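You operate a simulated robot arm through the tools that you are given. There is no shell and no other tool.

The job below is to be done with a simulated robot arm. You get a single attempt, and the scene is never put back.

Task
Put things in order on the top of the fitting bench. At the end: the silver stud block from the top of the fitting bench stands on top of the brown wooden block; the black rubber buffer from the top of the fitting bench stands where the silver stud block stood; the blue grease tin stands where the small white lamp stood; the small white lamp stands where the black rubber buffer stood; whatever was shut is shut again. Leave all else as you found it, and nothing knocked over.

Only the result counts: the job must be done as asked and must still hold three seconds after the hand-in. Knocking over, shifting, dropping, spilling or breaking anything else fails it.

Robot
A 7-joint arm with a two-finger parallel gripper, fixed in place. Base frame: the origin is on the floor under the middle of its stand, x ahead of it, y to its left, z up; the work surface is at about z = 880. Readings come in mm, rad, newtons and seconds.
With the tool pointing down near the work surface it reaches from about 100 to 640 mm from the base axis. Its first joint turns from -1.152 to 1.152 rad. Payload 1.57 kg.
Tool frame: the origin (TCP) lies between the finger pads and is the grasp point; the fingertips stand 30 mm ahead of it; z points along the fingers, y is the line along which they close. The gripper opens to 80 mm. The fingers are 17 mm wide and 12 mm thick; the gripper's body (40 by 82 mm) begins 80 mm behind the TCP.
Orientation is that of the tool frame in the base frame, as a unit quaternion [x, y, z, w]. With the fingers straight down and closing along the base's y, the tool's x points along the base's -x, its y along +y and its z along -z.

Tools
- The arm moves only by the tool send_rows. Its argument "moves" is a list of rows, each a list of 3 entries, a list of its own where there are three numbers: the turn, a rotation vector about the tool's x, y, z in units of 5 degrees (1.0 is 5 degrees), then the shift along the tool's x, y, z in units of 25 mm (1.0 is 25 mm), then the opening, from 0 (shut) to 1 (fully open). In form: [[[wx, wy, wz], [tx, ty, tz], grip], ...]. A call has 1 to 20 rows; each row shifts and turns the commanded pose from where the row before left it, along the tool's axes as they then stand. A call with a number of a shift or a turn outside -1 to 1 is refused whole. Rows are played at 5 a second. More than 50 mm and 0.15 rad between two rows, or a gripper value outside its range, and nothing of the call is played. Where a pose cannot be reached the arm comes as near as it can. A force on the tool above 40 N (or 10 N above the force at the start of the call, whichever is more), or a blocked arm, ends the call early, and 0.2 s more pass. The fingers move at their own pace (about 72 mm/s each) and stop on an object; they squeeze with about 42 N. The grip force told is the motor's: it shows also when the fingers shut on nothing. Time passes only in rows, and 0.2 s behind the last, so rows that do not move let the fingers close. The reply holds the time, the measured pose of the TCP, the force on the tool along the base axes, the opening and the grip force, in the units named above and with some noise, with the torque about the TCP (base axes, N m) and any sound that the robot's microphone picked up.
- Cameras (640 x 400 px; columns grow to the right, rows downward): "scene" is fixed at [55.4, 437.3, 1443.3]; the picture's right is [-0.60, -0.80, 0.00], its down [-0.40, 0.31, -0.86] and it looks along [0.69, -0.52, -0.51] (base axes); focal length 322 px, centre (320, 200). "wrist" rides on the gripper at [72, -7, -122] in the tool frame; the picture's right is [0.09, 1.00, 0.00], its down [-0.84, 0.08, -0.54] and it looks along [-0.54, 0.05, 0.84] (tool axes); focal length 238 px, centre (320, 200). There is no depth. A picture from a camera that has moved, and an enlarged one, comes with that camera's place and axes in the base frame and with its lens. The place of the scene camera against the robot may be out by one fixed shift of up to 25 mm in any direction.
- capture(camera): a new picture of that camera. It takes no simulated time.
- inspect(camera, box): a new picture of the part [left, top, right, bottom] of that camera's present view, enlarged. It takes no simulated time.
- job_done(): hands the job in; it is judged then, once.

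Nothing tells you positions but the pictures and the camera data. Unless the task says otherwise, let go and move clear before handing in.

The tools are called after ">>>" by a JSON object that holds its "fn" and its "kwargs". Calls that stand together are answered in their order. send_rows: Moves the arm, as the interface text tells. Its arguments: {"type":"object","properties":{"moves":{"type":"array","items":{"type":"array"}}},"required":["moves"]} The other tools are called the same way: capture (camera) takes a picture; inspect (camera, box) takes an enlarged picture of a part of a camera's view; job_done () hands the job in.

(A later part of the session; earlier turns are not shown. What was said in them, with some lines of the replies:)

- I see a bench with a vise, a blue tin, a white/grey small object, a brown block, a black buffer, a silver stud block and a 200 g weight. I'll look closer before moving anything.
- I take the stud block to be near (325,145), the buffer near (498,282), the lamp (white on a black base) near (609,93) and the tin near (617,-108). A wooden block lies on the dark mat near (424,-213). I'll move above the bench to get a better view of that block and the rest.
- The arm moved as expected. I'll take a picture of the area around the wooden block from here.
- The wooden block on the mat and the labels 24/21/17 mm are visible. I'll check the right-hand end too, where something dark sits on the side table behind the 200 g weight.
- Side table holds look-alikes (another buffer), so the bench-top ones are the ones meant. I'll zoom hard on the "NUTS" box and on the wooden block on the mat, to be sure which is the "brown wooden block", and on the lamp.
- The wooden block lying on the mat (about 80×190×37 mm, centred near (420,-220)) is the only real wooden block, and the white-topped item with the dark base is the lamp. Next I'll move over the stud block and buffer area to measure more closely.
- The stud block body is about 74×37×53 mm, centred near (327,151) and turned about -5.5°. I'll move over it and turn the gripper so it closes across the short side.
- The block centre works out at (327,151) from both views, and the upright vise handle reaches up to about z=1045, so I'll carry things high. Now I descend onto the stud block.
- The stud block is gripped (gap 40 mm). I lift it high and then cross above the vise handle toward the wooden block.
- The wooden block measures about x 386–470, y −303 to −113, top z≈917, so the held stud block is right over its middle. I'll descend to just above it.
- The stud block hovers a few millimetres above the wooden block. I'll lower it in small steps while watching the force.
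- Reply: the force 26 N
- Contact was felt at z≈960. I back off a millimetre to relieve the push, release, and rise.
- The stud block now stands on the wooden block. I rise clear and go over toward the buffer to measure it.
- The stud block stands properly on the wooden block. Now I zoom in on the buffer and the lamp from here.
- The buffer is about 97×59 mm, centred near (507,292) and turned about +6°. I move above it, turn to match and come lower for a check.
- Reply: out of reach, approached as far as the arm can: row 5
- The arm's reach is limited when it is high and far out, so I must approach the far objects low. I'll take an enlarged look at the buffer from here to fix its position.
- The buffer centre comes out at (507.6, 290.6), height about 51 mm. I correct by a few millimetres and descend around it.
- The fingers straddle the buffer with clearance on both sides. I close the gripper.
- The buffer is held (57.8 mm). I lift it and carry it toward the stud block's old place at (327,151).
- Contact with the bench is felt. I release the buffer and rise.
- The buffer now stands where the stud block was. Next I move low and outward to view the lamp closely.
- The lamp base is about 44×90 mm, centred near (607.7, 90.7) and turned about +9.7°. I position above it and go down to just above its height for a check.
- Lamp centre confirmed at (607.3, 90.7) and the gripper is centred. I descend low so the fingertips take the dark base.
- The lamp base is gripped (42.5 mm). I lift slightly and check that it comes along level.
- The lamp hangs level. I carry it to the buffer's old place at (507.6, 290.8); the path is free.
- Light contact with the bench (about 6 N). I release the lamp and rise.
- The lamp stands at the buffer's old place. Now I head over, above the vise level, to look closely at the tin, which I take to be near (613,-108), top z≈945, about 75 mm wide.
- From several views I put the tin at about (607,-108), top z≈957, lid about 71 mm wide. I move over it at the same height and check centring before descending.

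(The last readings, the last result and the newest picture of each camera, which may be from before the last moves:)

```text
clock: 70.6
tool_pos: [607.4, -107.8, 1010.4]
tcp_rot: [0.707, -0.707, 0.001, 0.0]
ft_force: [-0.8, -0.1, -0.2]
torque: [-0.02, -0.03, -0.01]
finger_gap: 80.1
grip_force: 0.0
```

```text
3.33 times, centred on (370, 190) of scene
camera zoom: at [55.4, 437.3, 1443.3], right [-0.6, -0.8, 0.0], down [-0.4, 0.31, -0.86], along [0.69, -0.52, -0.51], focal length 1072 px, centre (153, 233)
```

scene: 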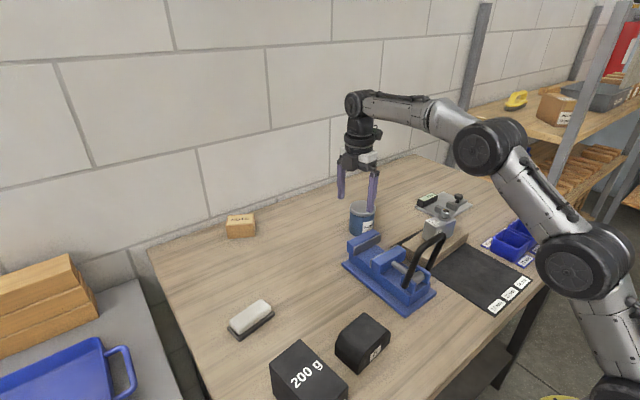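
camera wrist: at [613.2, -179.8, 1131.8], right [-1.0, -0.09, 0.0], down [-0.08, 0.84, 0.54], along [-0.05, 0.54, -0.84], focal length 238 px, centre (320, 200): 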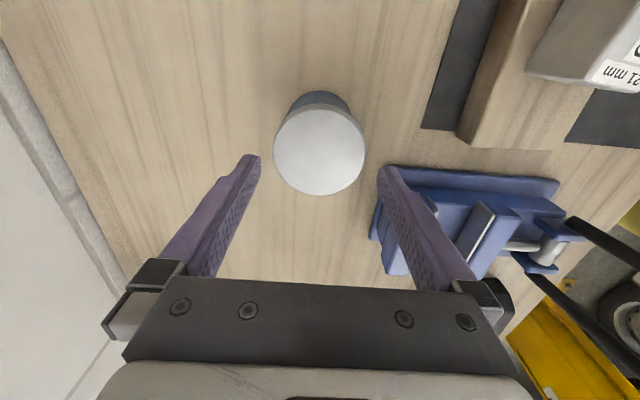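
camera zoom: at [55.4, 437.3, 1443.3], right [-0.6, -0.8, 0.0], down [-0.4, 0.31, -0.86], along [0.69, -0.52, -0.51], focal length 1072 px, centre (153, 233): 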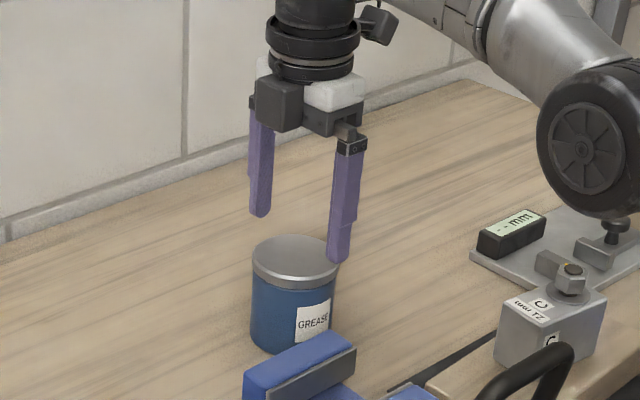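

The gripper is centred to within about a millimetre. I descend carefully past the lid, watching force.

>>> {"fn": "send_rows", "kwargs": {"moves": [[[0, 0, 0], [-0.01, -0.05, 0.3], 1], [[0, 0, 0], [0, 0, 0.3], 1], [[0, 0, 0], [0, 0, 0.2], 1], [[0, 0, 0], [0, 0, 0], 1]]}}

>>> {"fn": "inspect", "kwargs": {"camera": "scene", "box": [320, 160, 410, 250]}}

>>> {"fn": "inspect", "kwargs": {"camera": "wrist", "box": [220, 80, 420, 240]}}

```text
clock: 71.6
tool_pos: [606.9, -106.7, 990.5]
tcp_rot: [-0.707, 0.707, -0.002, 0.0]
ft_force: [0.2, 0.6, 1.0]
torque: [0.0, 0.0, 0.0]
finger_gap: 80.3
grip_force: 0.0
```

```text
4.44 times, centred on (365, 205) of scene
camera zoom: at [55.4, 437.3, 1443.3], right [-0.6, -0.8, 0.0], down [-0.4, 0.31, -0.86], along [0.69, -0.52, -0.51], focal length 1429 px, centre (120, 178)
```

zoom: 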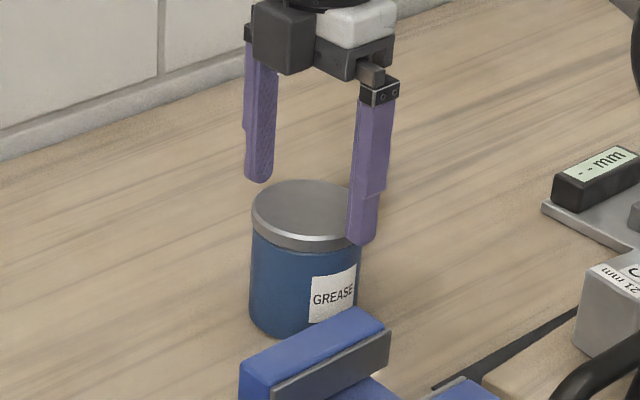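

```text
2.50 times, centred on (320, 160) of wrist
camera zoom: at [614.3, -179.2, 1112.0], right [-1.0, -0.09, 0.0], down [-0.08, 0.84, 0.54], along [-0.05, 0.54, -0.84], focal length 596 px, centre (320, 300)
```

zoom: 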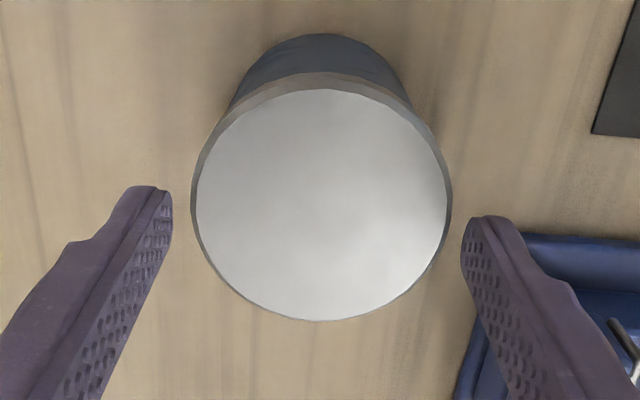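

Lid (about 72 mm) sits centrally between the tips. I keep descending in small rows.

>>> {"fn": "send_rows", "kwargs": {"moves": [[[0, 0, 0], [0, 0.012, 0.2], 1], [[0, 0, 0], [0, 0, 0.2], 1], [[0, 0, 0], [0, 0, 0.2], 1], [[0, 0, 0], [0, 0, 0], 1]]}}

>>> {"fn": "inspect", "kwargs": {"camera": "wrist", "box": [220, 80, 420, 240]}}

>>> {"fn": "inspect", "kwargs": {"camera": "scene", "box": [330, 180, 400, 245]}}

```text
clock: 72.6
tool_pos: [608.8, -107.9, 974.6]
tcp_rot: [-0.707, 0.707, -0.001, 0.0]
ft_force: [0.1, -0.1, -0.2]
torque: [-0.02, -0.01, 0.02]
finger_gap: 79.7
grip_force: 0.1
```

```text
2.50 times, centred on (320, 160) of wrist
camera zoom: at [614.9, -179.6, 1096.7], right [-1.0, -0.09, 0.0], down [-0.08, 0.84, 0.54], along [-0.05, 0.54, -0.84], focal length 596 px, centre (320, 300)
```

zoom: 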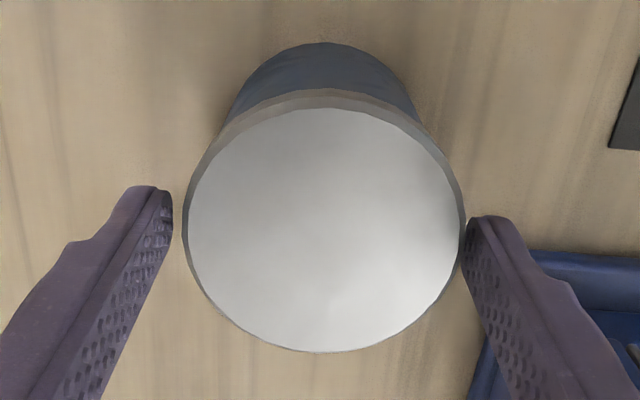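

```text
6.15 times, centred on (365, 212) of scene
camera zoom: at [55.4, 437.3, 1443.3], right [-0.6, -0.8, 0.0], down [-0.4, 0.31, -0.86], along [0.69, -0.52, -0.51], focal length 1979 px, centre (43, 123)
```

zoom: 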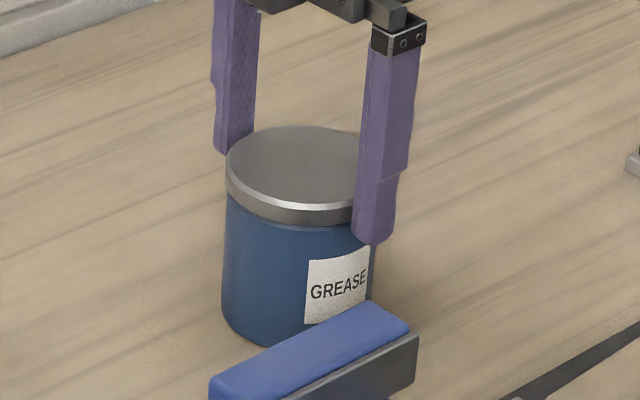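

The lid is about a millimetre nearer the right finger; I shift 1.2 mm that way and go on down.

>>> {"fn": "send_rows", "kwargs": {"moves": [[[0, 0, 0], [0, 0.048, 0], 1], [[0, 0, 0], [0, 0, 0.2], 1], [[0, 0, 0], [0, 0, 0.3], 1], [[0, 0, 0], [0, 0, 0], 1]]}}

>>> {"fn": "inspect", "kwargs": {"camera": "wrist", "box": [220, 80, 420, 240]}}

```text
clock: 73.6
tool_pos: [606.3, -108.5, 963.1]
tcp_rot: [-0.707, 0.707, -0.002, 0.0]
ft_force: [-0.1, 0.1, -0.3]
torque: [0.01, -0.01, 0.01]
finger_gap: 80.2
grip_force: 0.1
```

```text
2.50 times, centred on (320, 160) of wrist
camera zoom: at [613.2, -179.7, 1084.3], right [-1.0, -0.09, 0.0], down [-0.08, 0.84, 0.54], along [-0.05, 0.54, -0.84], focal length 596 px, centre (320, 300)
```

zoom: 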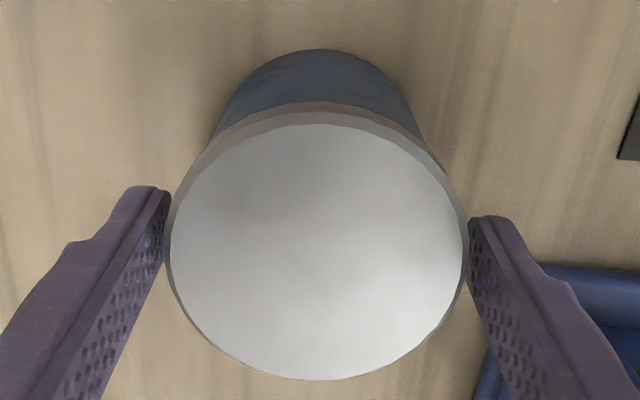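

Both gaps look even now (about 3 mm each). I continue down to the grasp height.

>>> {"fn": "send_rows", "kwargs": {"moves": [[[0, 0, 0], [0, -0.015, 0.3], 1], [[0, 0, 0], [0, 0, 0.4], 1], [[0, 0, 0], [0, 0, 0.4], 1], [[0, 0, 0], [0, 0, 0.3], 1], [[0, 0, 0], [0, 0, 0.2], 1], [[0, 0, 0], [0, 0, 0], 1]]}}

>>> {"fn": "capture", "kwargs": {"camera": "wrist"}}

>>> {"fn": "inspect", "kwargs": {"camera": "scene", "box": [330, 180, 400, 245]}}

```text
clock: 75.0
tool_pos: [607.6, -106.5, 921.6]
tcp_rot: [0.707, -0.707, 0.002, 0.0]
ft_force: [-0.2, 0.0, 0.0]
torque: [-0.01, -0.03, -0.05]
finger_gap: 80.1
grip_force: 0.0
```

```text
taken
camera wrist: at [613.1, -178.8, 1043.9], right [-1.0, -0.09, 0.0], down [-0.08, 0.84, 0.54], along [-0.05, 0.54, -0.84], focal length 238 px, centre (320, 200)
```

wrist: 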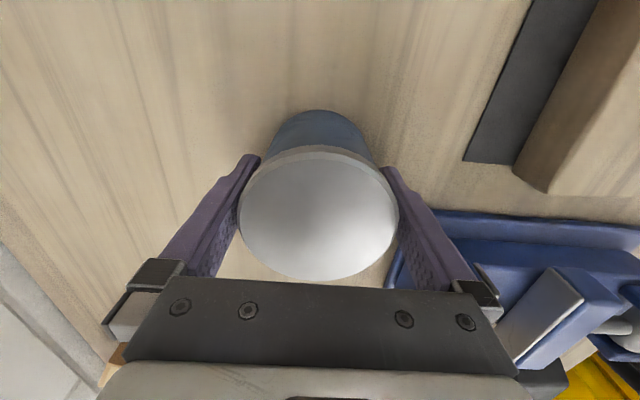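

```text
6.15 times, centred on (365, 212) of scene
camera zoom: at [55.4, 437.3, 1443.3], right [-0.6, -0.8, 0.0], down [-0.4, 0.31, -0.86], along [0.69, -0.52, -0.51], focal length 1979 px, centre (43, 123)
```

zoom: 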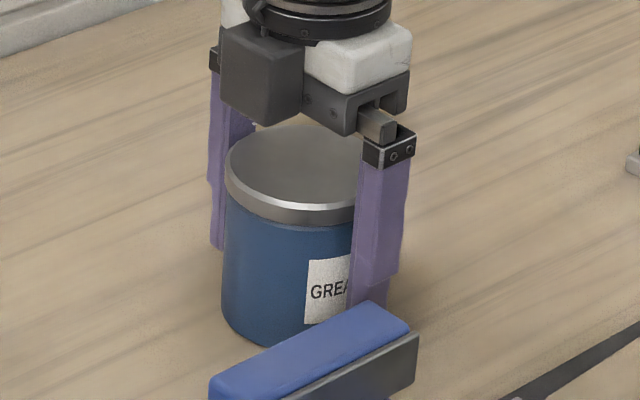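

The fingers now straddle the tin. I close the gripper.

>>> {"fn": "send_rows", "kwargs": {"moves": [[[0, 0, 0], [0, 0, 0], 0.85], [[0, 0, 0], [0, 0, 0], 0.75], [[0, 0, 0], [0, 0, 0], 0.5], [[0, 0, 0], [0, 0, 0], 0.3], [[0, 0, 0], [0, 0, 0], 0], [[0, 0, 0], [0, 0, 0], 0]]}}

>>> {"fn": "capture", "kwargs": {"camera": "wrist"}}

>>> {"fn": "inspect", "kwargs": {"camera": "scene", "box": [330, 180, 400, 245]}}

```text
clock: 76.4
tool_pos: [607.8, -107.0, 921.7]
tcp_rot: [0.707, -0.707, 0.001, 0.0]
ft_force: [1.4, 0.9, 0.1]
torque: [0.0, 0.06, 0.0]
finger_gap: 71.6
grip_force: 42.2
```

```text
taken
camera wrist: at [613.1, -178.8, 1044.0], right [-1.0, -0.09, 0.0], down [-0.08, 0.84, 0.54], along [-0.05, 0.54, -0.84], focal length 238 px, centre (320, 200)
```

wrist: 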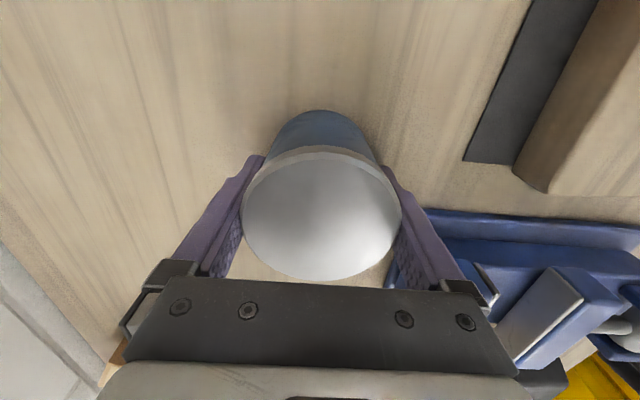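

```text
6.15 times, centred on (365, 212) of scene
camera zoom: at [55.5, 437.3, 1443.3], right [-0.6, -0.8, 0.0], down [-0.4, 0.31, -0.86], along [0.69, -0.52, -0.51], focal length 1979 px, centre (43, 123)
```

zoom: 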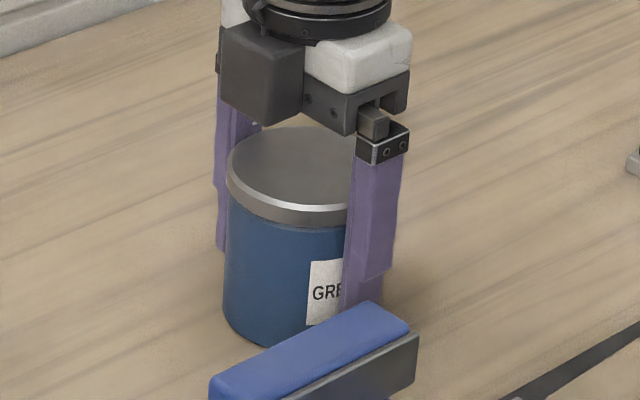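

Gripped at 71.6 mm. I lift about a centimetre and check that the whole tin rises.

>>> {"fn": "send_rows", "kwargs": {"moves": [[[0, 0, 0], [0, 0, -0.1], 0], [[0, 0, 0], [0, 0, -0.2], 0], [[0, 0, 0], [0, 0, -0.2], 0], [[0, 0, 0], [0, 0, 0], 0]]}}

>>> {"fn": "inspect", "kwargs": {"camera": "scene", "box": [330, 180, 400, 245]}}

>>> {"fn": "capture", "kwargs": {"camera": "wrist"}}

```text
clock: 77.4
tool_pos: [606.6, -107.2, 934.7]
tcp_rot: [-0.707, 0.707, -0.001, 0.0]
ft_force: [-0.1, 0.3, -2.7]
torque: [0.01, 0.0, -0.05]
finger_gap: 71.9
grip_force: 42.0
```

```text
6.15 times, centred on (365, 212) of scene
camera zoom: at [55.5, 437.3, 1443.3], right [-0.6, -0.8, 0.0], down [-0.4, 0.31, -0.86], along [0.69, -0.52, -0.51], focal length 1979 px, centre (43, 123)
```

zoom: 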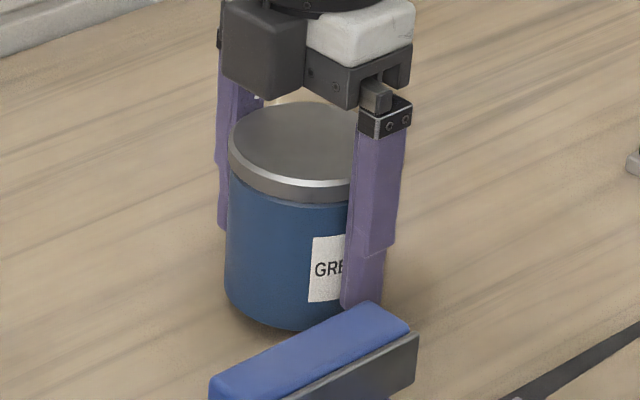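

```text
taken
camera wrist: at [613.2, -179.0, 1056.6], right [-1.0, -0.09, 0.0], down [-0.08, 0.84, 0.54], along [-0.05, 0.54, -0.84], focal length 238 px, centre (320, 200)
```

wrist: 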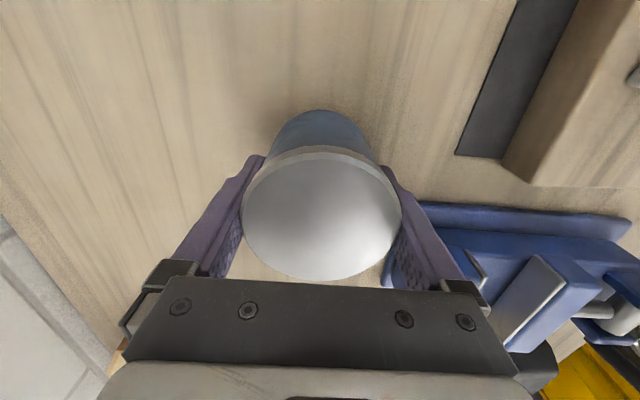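

The whole tin is up and level. I carry it straight across behind the vise to the lamp's old place at (607.5, 90.7).

>>> {"fn": "send_rows", "kwargs": {"moves": [[[0, 0, 0], [0, 0, -0.4], 0], [[0, 0, 0], [-0.4, -0.01, -0.2], 0], [[0, 0, 0], [-0.84, -0.003, 0], 0], [[0, 0, 0], [-0.84, -0.003, 0], 0], [[0, 0, 0], [-0.84, -0.003, 0], 0], [[0, 0, 0], [-0.84, -0.003, 0], 0], [[0, 0, 0], [-0.84, -0.003, 0], 0], [[0, 0, 0], [-0.84, -0.003, 0], 0], [[0, 0, 0], [-0.84, -0.003, 0], 0], [[0, 0, 0], [-0.84, -0.003, 0], 0], [[0, 0, 0], [-0.83, -0.003, 0], 0], [[0, 0, 0], [0, 0, 0], 0]]}}

>>> {"fn": "capture", "kwargs": {"camera": "wrist"}}

>>> {"fn": "capture", "kwargs": {"camera": "scene"}}

```text
clock: 80.0
tool_pos: [607.4, 91.3, 949.1]
tcp_rot: [-0.707, 0.707, -0.001, 0.0]
ft_force: [0.4, 0.1, -4.1]
torque: [-0.01, -0.01, 0.01]
finger_gap: 71.8
grip_force: 42.4
```

```text
taken
camera wrist: at [614.4, 19.9, 1071.3], right [-1.0, -0.09, 0.0], down [-0.08, 0.84, 0.54], along [-0.05, 0.54, -0.84], focal length 238 px, centre (320, 200)
```

wrist: 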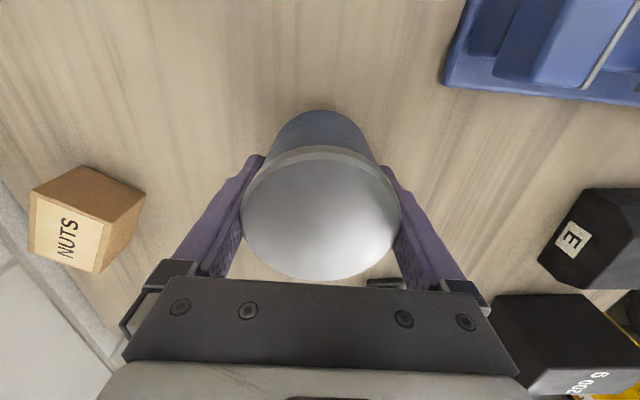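

```text
taken
```

scene: 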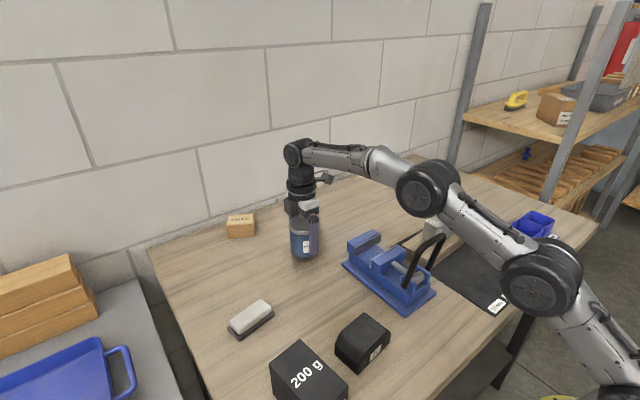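

>>> {"fn": "send_rows", "kwargs": {"moves": [[[0, 0, 0], [0, 0, 0.4], 0], [[0, 0, 0], [0, 0, 0.35], 0], [[0, 0, 0], [0, 0, 0.2], 0], [[0, 0, 0], [0, 0, 0], 0]]}}

>>> {"fn": "send_rows", "kwargs": {"moves": [[[0, 0, 0], [0, 0, 0.06], 0], [[0, 0, 0], [0, 0, 0], 0]]}}

>>> {"fn": "send_rows", "kwargs": {"moves": [[[0, 0, 0], [0, 0, 0.04], 0], [[0, 0, 0], [0, 0, 0], 0]]}}

```text
clock: 81.0
tool_pos: [607.2, 90.4, 925.2]
tcp_rot: [-0.707, 0.707, -0.001, 0.0]
ft_force: [0.1, 0.1, -4.7]
torque: [0.0, -0.02, -0.01]
finger_gap: 71.8
grip_force: 41.7
```

```text
clock: 81.6
tool_pos: [608.4, 91.2, 924.0]
tcp_rot: [-0.707, 0.707, -0.001, 0.001]
ft_force: [0.2, 0.6, -3.4]
torque: [0.0, 0.03, 0.01]
finger_gap: 71.8
grip_force: 41.9
```

```text
clock: 82.2
tool_pos: [608.7, 90.5, 924.7]
tcp_rot: [0.707, -0.707, 0.001, -0.001]
ft_force: [-0.8, -0.3, -3.8]
torque: [0.04, 0.02, -0.02]
finger_gap: 71.5
grip_force: 41.6
```

>>> {"fn": "send_rows", "kwargs": {"moves": [[[0, 0, 0], [0, 0, 0.03], 0], [[0, 0, 0], [0, 0, 0], 0]]}}

>>> {"fn": "send_rows", "kwargs": {"moves": [[[0, 0, 0], [0, 0, 0.02], 0], [[0, 0, 0], [0, 0, 0], 0]]}}

```text
clock: 82.8
tool_pos: [609.7, 90.8, 923.3]
tcp_rot: [0.707, -0.707, 0.001, 0.0]
ft_force: [0.5, 0.9, -4.2]
torque: [0.0, -0.01, 0.0]
finger_gap: 71.8
grip_force: 42.6
```

```text
clock: 83.4
tool_pos: [609.0, 89.8, 921.9]
tcp_rot: [0.707, -0.707, 0.001, 0.0]
ft_force: [-0.5, -1.0, -2.3]
torque: [-0.05, 0.02, -0.01]
finger_gap: 71.8
grip_force: 42.2
```

>>> {"fn": "send_rows", "kwargs": {"moves": [[[0, 0, 0], [0, 0, 0.03], 0], [[0, 0, 0], [0, 0, 0], 0]]}}

>>> {"fn": "inspect", "kwargs": {"camera": "scene", "box": [270, 200, 350, 275]}}

```text
clock: 84.0
tool_pos: [608.9, 91.6, 922.5]
tcp_rot: [-0.707, 0.707, -0.001, 0.002]
ft_force: [-3.2, 0.7, 4.5]
torque: [-0.04, 0.44, -0.04]
finger_gap: 71.6
grip_force: 42.0
```

```text
5.33 times, centred on (310, 238) of scene
camera zoom: at [55.3, 437.3, 1443.3], right [-0.6, -0.8, 0.0], down [-0.4, 0.31, -0.86], along [0.69, -0.52, -0.51], focal length 1715 px, centre (373, 0)
```

zoom: 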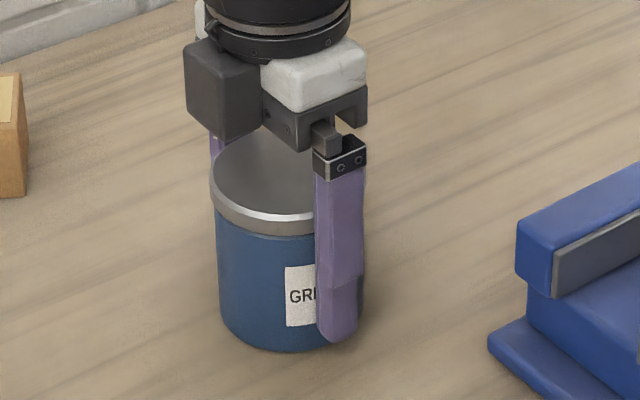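

The tin touches the bench. I release it and rise straight up slowly so the fingers pass the lid cleanly.

>>> {"fn": "send_rows", "kwargs": {"moves": [[[0, 0, 0], [0, 0, 0], 0.95], [[0, 0, 0], [0, 0, 0], 1], [[0, 0, 0], [0, 0, 0], 1], [[0, 0, 0], [0, 0, 0], 1]]}}

>>> {"fn": "capture", "kwargs": {"camera": "wrist"}}

>>> {"fn": "send_rows", "kwargs": {"moves": [[[0, 0, 0], [0, 0, -0.2], 1], [[0, 0, 0], [0, 0, -0.3], 1], [[0, 0, 0], [0, 0, 0], 1]]}}

>>> {"fn": "inspect", "kwargs": {"camera": "wrist", "box": [220, 80, 420, 290]}}

>>> {"fn": "inspect", "kwargs": {"camera": "scene", "box": [270, 200, 350, 275]}}

```text
clock: 85.0
tool_pos: [608.4, 89.2, 921.6]
tcp_rot: [-0.707, 0.707, -0.002, -0.001]
ft_force: [0.1, -0.1, -0.6]
torque: [-0.01, 0.0, -0.01]
finger_gap: 80.1
grip_force: 0.1
```

```text
taken
camera wrist: at [615.3, 19.2, 1043.0], right [-1.0, -0.09, 0.0], down [-0.08, 0.84, 0.54], along [-0.05, 0.54, -0.84], focal length 238 px, centre (320, 200)
```

wrist: 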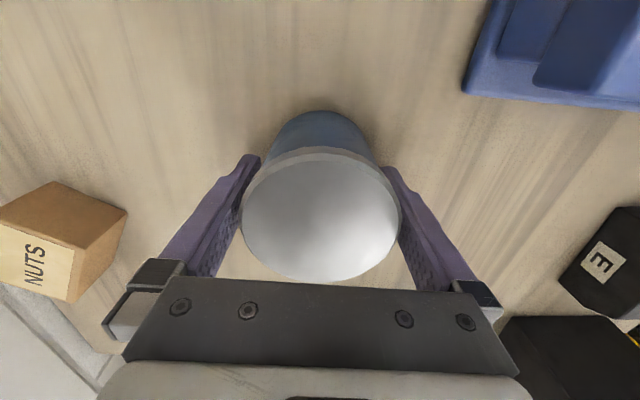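

```text
clock: 85.8
tool_pos: [608.4, 90.4, 933.7]
tcp_rot: [0.708, -0.707, 0.001, 0.0]
ft_force: [0.4, 1.0, 0.6]
torque: [0.01, 0.01, 0.01]
finger_gap: 80.2
grip_force: 0.0
```

```text
1.90 times, centred on (320, 185) of wrist
camera zoom: at [615.4, 18.6, 1056.1], right [-1.0, -0.09, 0.0], down [-0.08, 0.84, 0.54], along [-0.05, 0.54, -0.84], focal length 454 px, centre (320, 229)
```

zoom: 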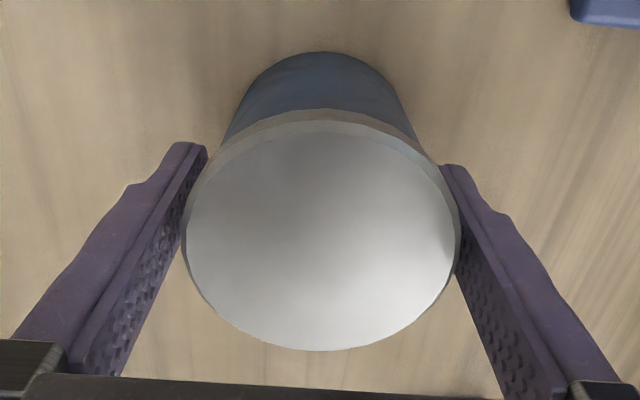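

```text
5.33 times, centred on (310, 238) of scene
camera zoom: at [55.4, 437.3, 1443.3], right [-0.6, -0.8, 0.0], down [-0.4, 0.31, -0.86], along [0.69, -0.52, -0.51], focal length 1715 px, centre (373, 0)
```

zoom: 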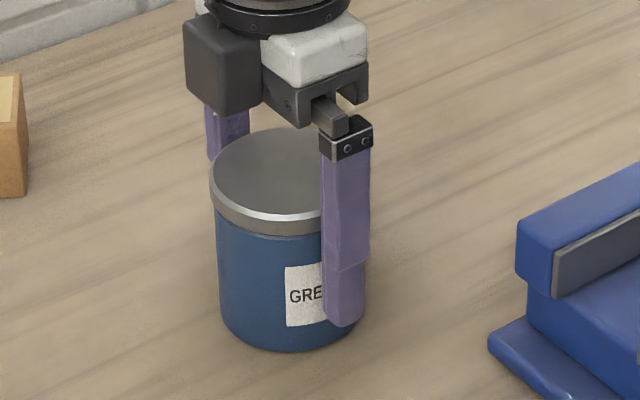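

The tin stays in place. I continue straight up and then back away.

>>> {"fn": "send_rows", "kwargs": {"moves": [[[0, 0, 0], [0, 0, -0.4], 1], [[0, 0, 0], [0, 0, -0.6], 1], [[0, 0, 0], [0, 0, -0.7], 1], [[0, 0, 0], [0, 0, -0.7], 1], [[0, 0, 0], [0, 0, -0.6], 1], [[0, 0, 0], [0, 0, 0], 1]]}}

>>> {"fn": "capture", "kwargs": {"camera": "wrist"}}

>>> {"fn": "capture", "kwargs": {"camera": "scene"}}

```text
clock: 87.2
tool_pos: [608.5, 91.6, 1010.2]
tcp_rot: [-0.707, 0.707, 0.0, 0.0]
ft_force: [-0.6, 1.1, 0.1]
torque: [0.02, -0.02, -0.01]
finger_gap: 79.7
grip_force: 0.0
```

```text
taken
camera wrist: at [615.0, 20.4, 1131.7], right [-1.0, -0.09, 0.0], down [-0.08, 0.84, 0.54], along [-0.05, 0.54, -0.84], focal length 238 px, centre (320, 200)
```

wrist: 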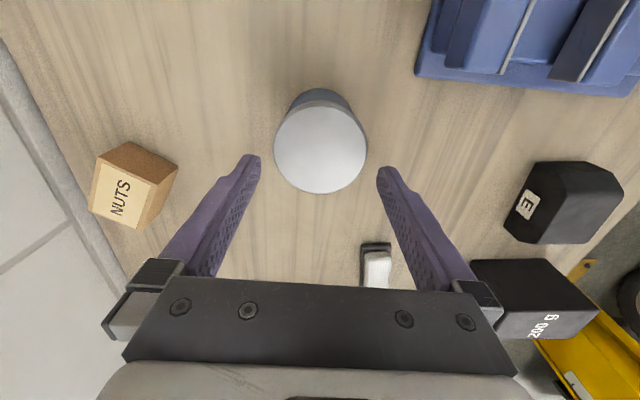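

```text
taken
```

scene: 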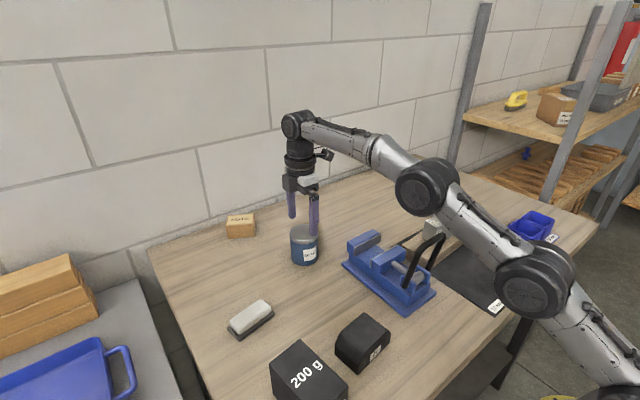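

>>> {"fn": "send_rows", "kwargs": {"moves": [[[0, 0, 0], [0, 0.5, -0.9], 1], [[0, 0, 0], [0, 0.9, -0.9], 1], [[0, 0, 0], [0, 0.9, -0.9], 1], [[0, 0, 0], [0, 0.9, -0.9], 1], [[0, 0, 0], [0, 0.9, -0.9], 1], [[0, 0, 0], [0, 0.9, -0.9], 1], [[0, 0, 0], [0, 0.9, -0.9], 1], [[0, 0, 0], [0, 0.9, -0.9], 1], [[0, 0, 0], [0, 0.9, 0], 1], [[0, 0, 0], [0, 0.9, 0], 1], [[0, 0, 0], [0, 0.9, 0], 1], [[0, 0, 0], [0, 0, 0], 1]]}}

>>> {"fn": "capture", "kwargs": {"camera": "scene"}}

>>> {"fn": "capture", "kwargs": {"camera": "wrist"}}

```text
clock: 89.8
tool_pos: [368.6, 92.7, 1189.2]
tcp_rot: [-0.707, 0.708, -0.001, 0.0]
ft_force: [0.2, -0.5, -0.6]
torque: [-0.03, -0.05, 0.02]
finger_gap: 80.1
grip_force: 0.1
```

```text
taken
```

scene: 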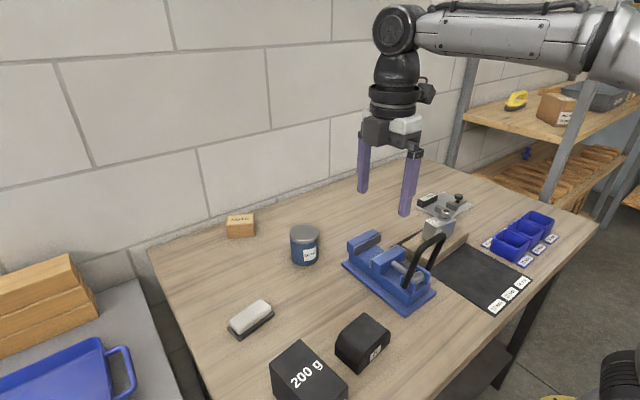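

```text
taken
camera wrist: at [376.1, 22.0, 1311.2], right [-1.0, -0.09, 0.0], down [-0.08, 0.84, 0.54], along [-0.05, 0.54, -0.84], focal length 238 px, centre (320, 200)
```

wrist: 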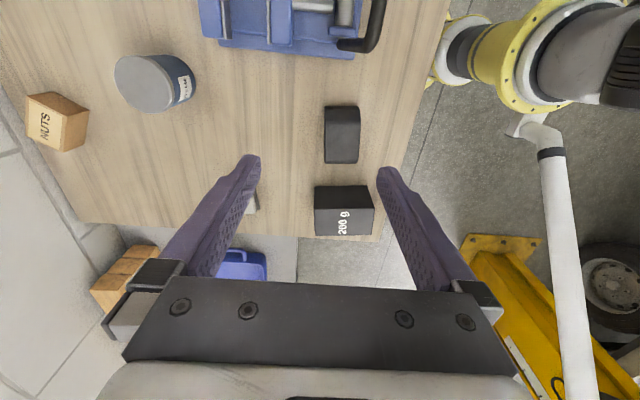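

All items are placed and the arm is clear. I take a final zoomed look at each before handing in.

>>> {"fn": "inspect", "kwargs": {"camera": "scene", "box": [200, 275, 400, 400]}}

>>> {"fn": "inspect", "kwargs": {"camera": "scene", "box": [200, 190, 400, 315]}}

>>> {"fn": "inspect", "kwargs": {"camera": "scene", "box": [380, 170, 580, 295]}}

```text
3.20 times, centred on (300, 338) of scene
camera zoom: at [55.4, 437.3, 1443.3], right [-0.6, -0.8, 0.0], down [-0.4, 0.31, -0.86], along [0.69, -0.52, -0.51], focal length 1029 px, centre (384, -240)
```

zoom: 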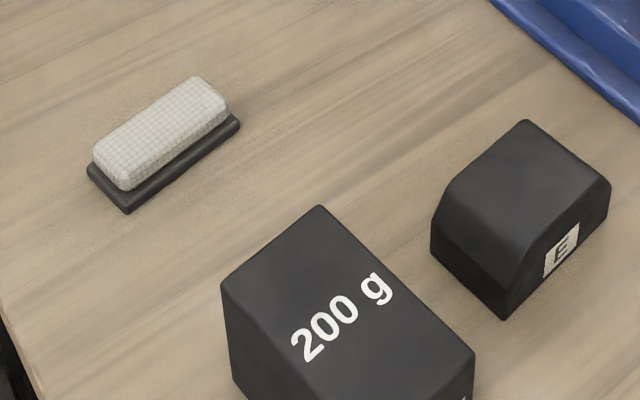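

```text
3.20 times, centred on (300, 252) of scene
camera zoom: at [55.4, 437.3, 1443.3], right [-0.6, -0.8, 0.0], down [-0.4, 0.31, -0.86], along [0.69, -0.52, -0.51], focal length 1029 px, centre (384, 32)
```

zoom: 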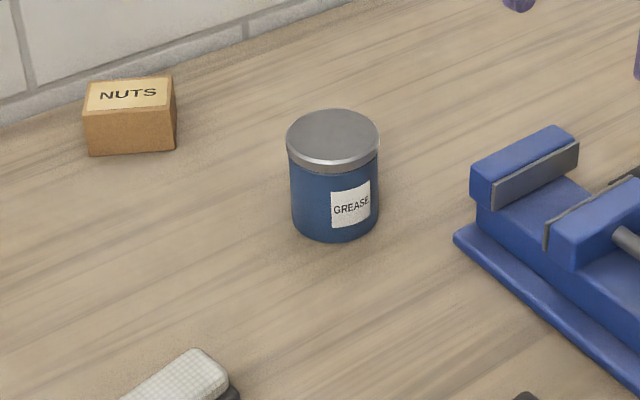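

```text
3.20 times, centred on (480, 232) of scene
camera zoom: at [55.4, 437.3, 1443.3], right [-0.6, -0.8, 0.0], down [-0.4, 0.31, -0.86], along [0.69, -0.52, -0.51], focal length 1029 px, centre (-192, 96)
```

zoom: 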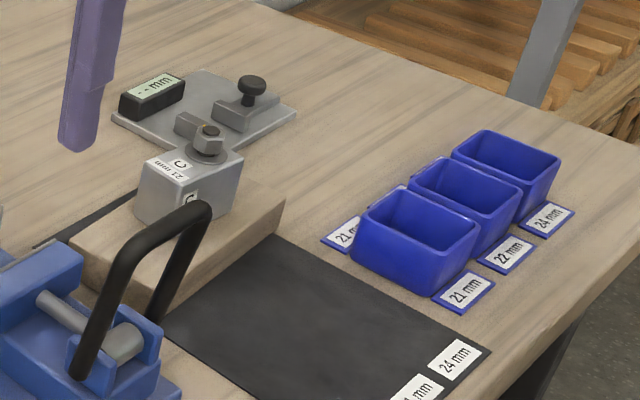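

Everything is where it should be. The stud block stands on the wooden block, the buffer is at the stud block's place, the lamp is at the buffer's place and the tin is at the lamp's place. Nothing else has moved and the arm is clear, so I hand in the job.

>>> {"fn": "job_done", "kwargs": {}}

```text
The job is handed in.
```

I moved all four objects to where you asked and handed the job in. The final camera check showed nothing knocked over and nothing else on the bench moved.

| Object | Now stands | Position (x, y in mm) |
|---|---|---|
| Silver stud block | On top of the brown wooden block | about (429, -211) |
| Black rubber buffer (marked E) | Where the stud block stood | about (328, 151) |
| Small white lamp | Where the buffer stood | about (508, 291) |
| Blue grease tin | Where the lamp stood | about (608, 91) |

- **Position accuracy:** by my measurements, the buffer, lamp and tin are within about 2 mm of the spots they replace. The stud block sits near the middle of the wooden block.
- **Identification:** I took the light wooden block lying on the dark mat as the brown wooden block. I took the white-topped item with a dark base as the lamp, since nothing else on the bench fitted either description.
- **Things that were shut:** I opened nothing, and the tin's lid stayed on throughout.

The gripper is open and the arm is clear of the bench.
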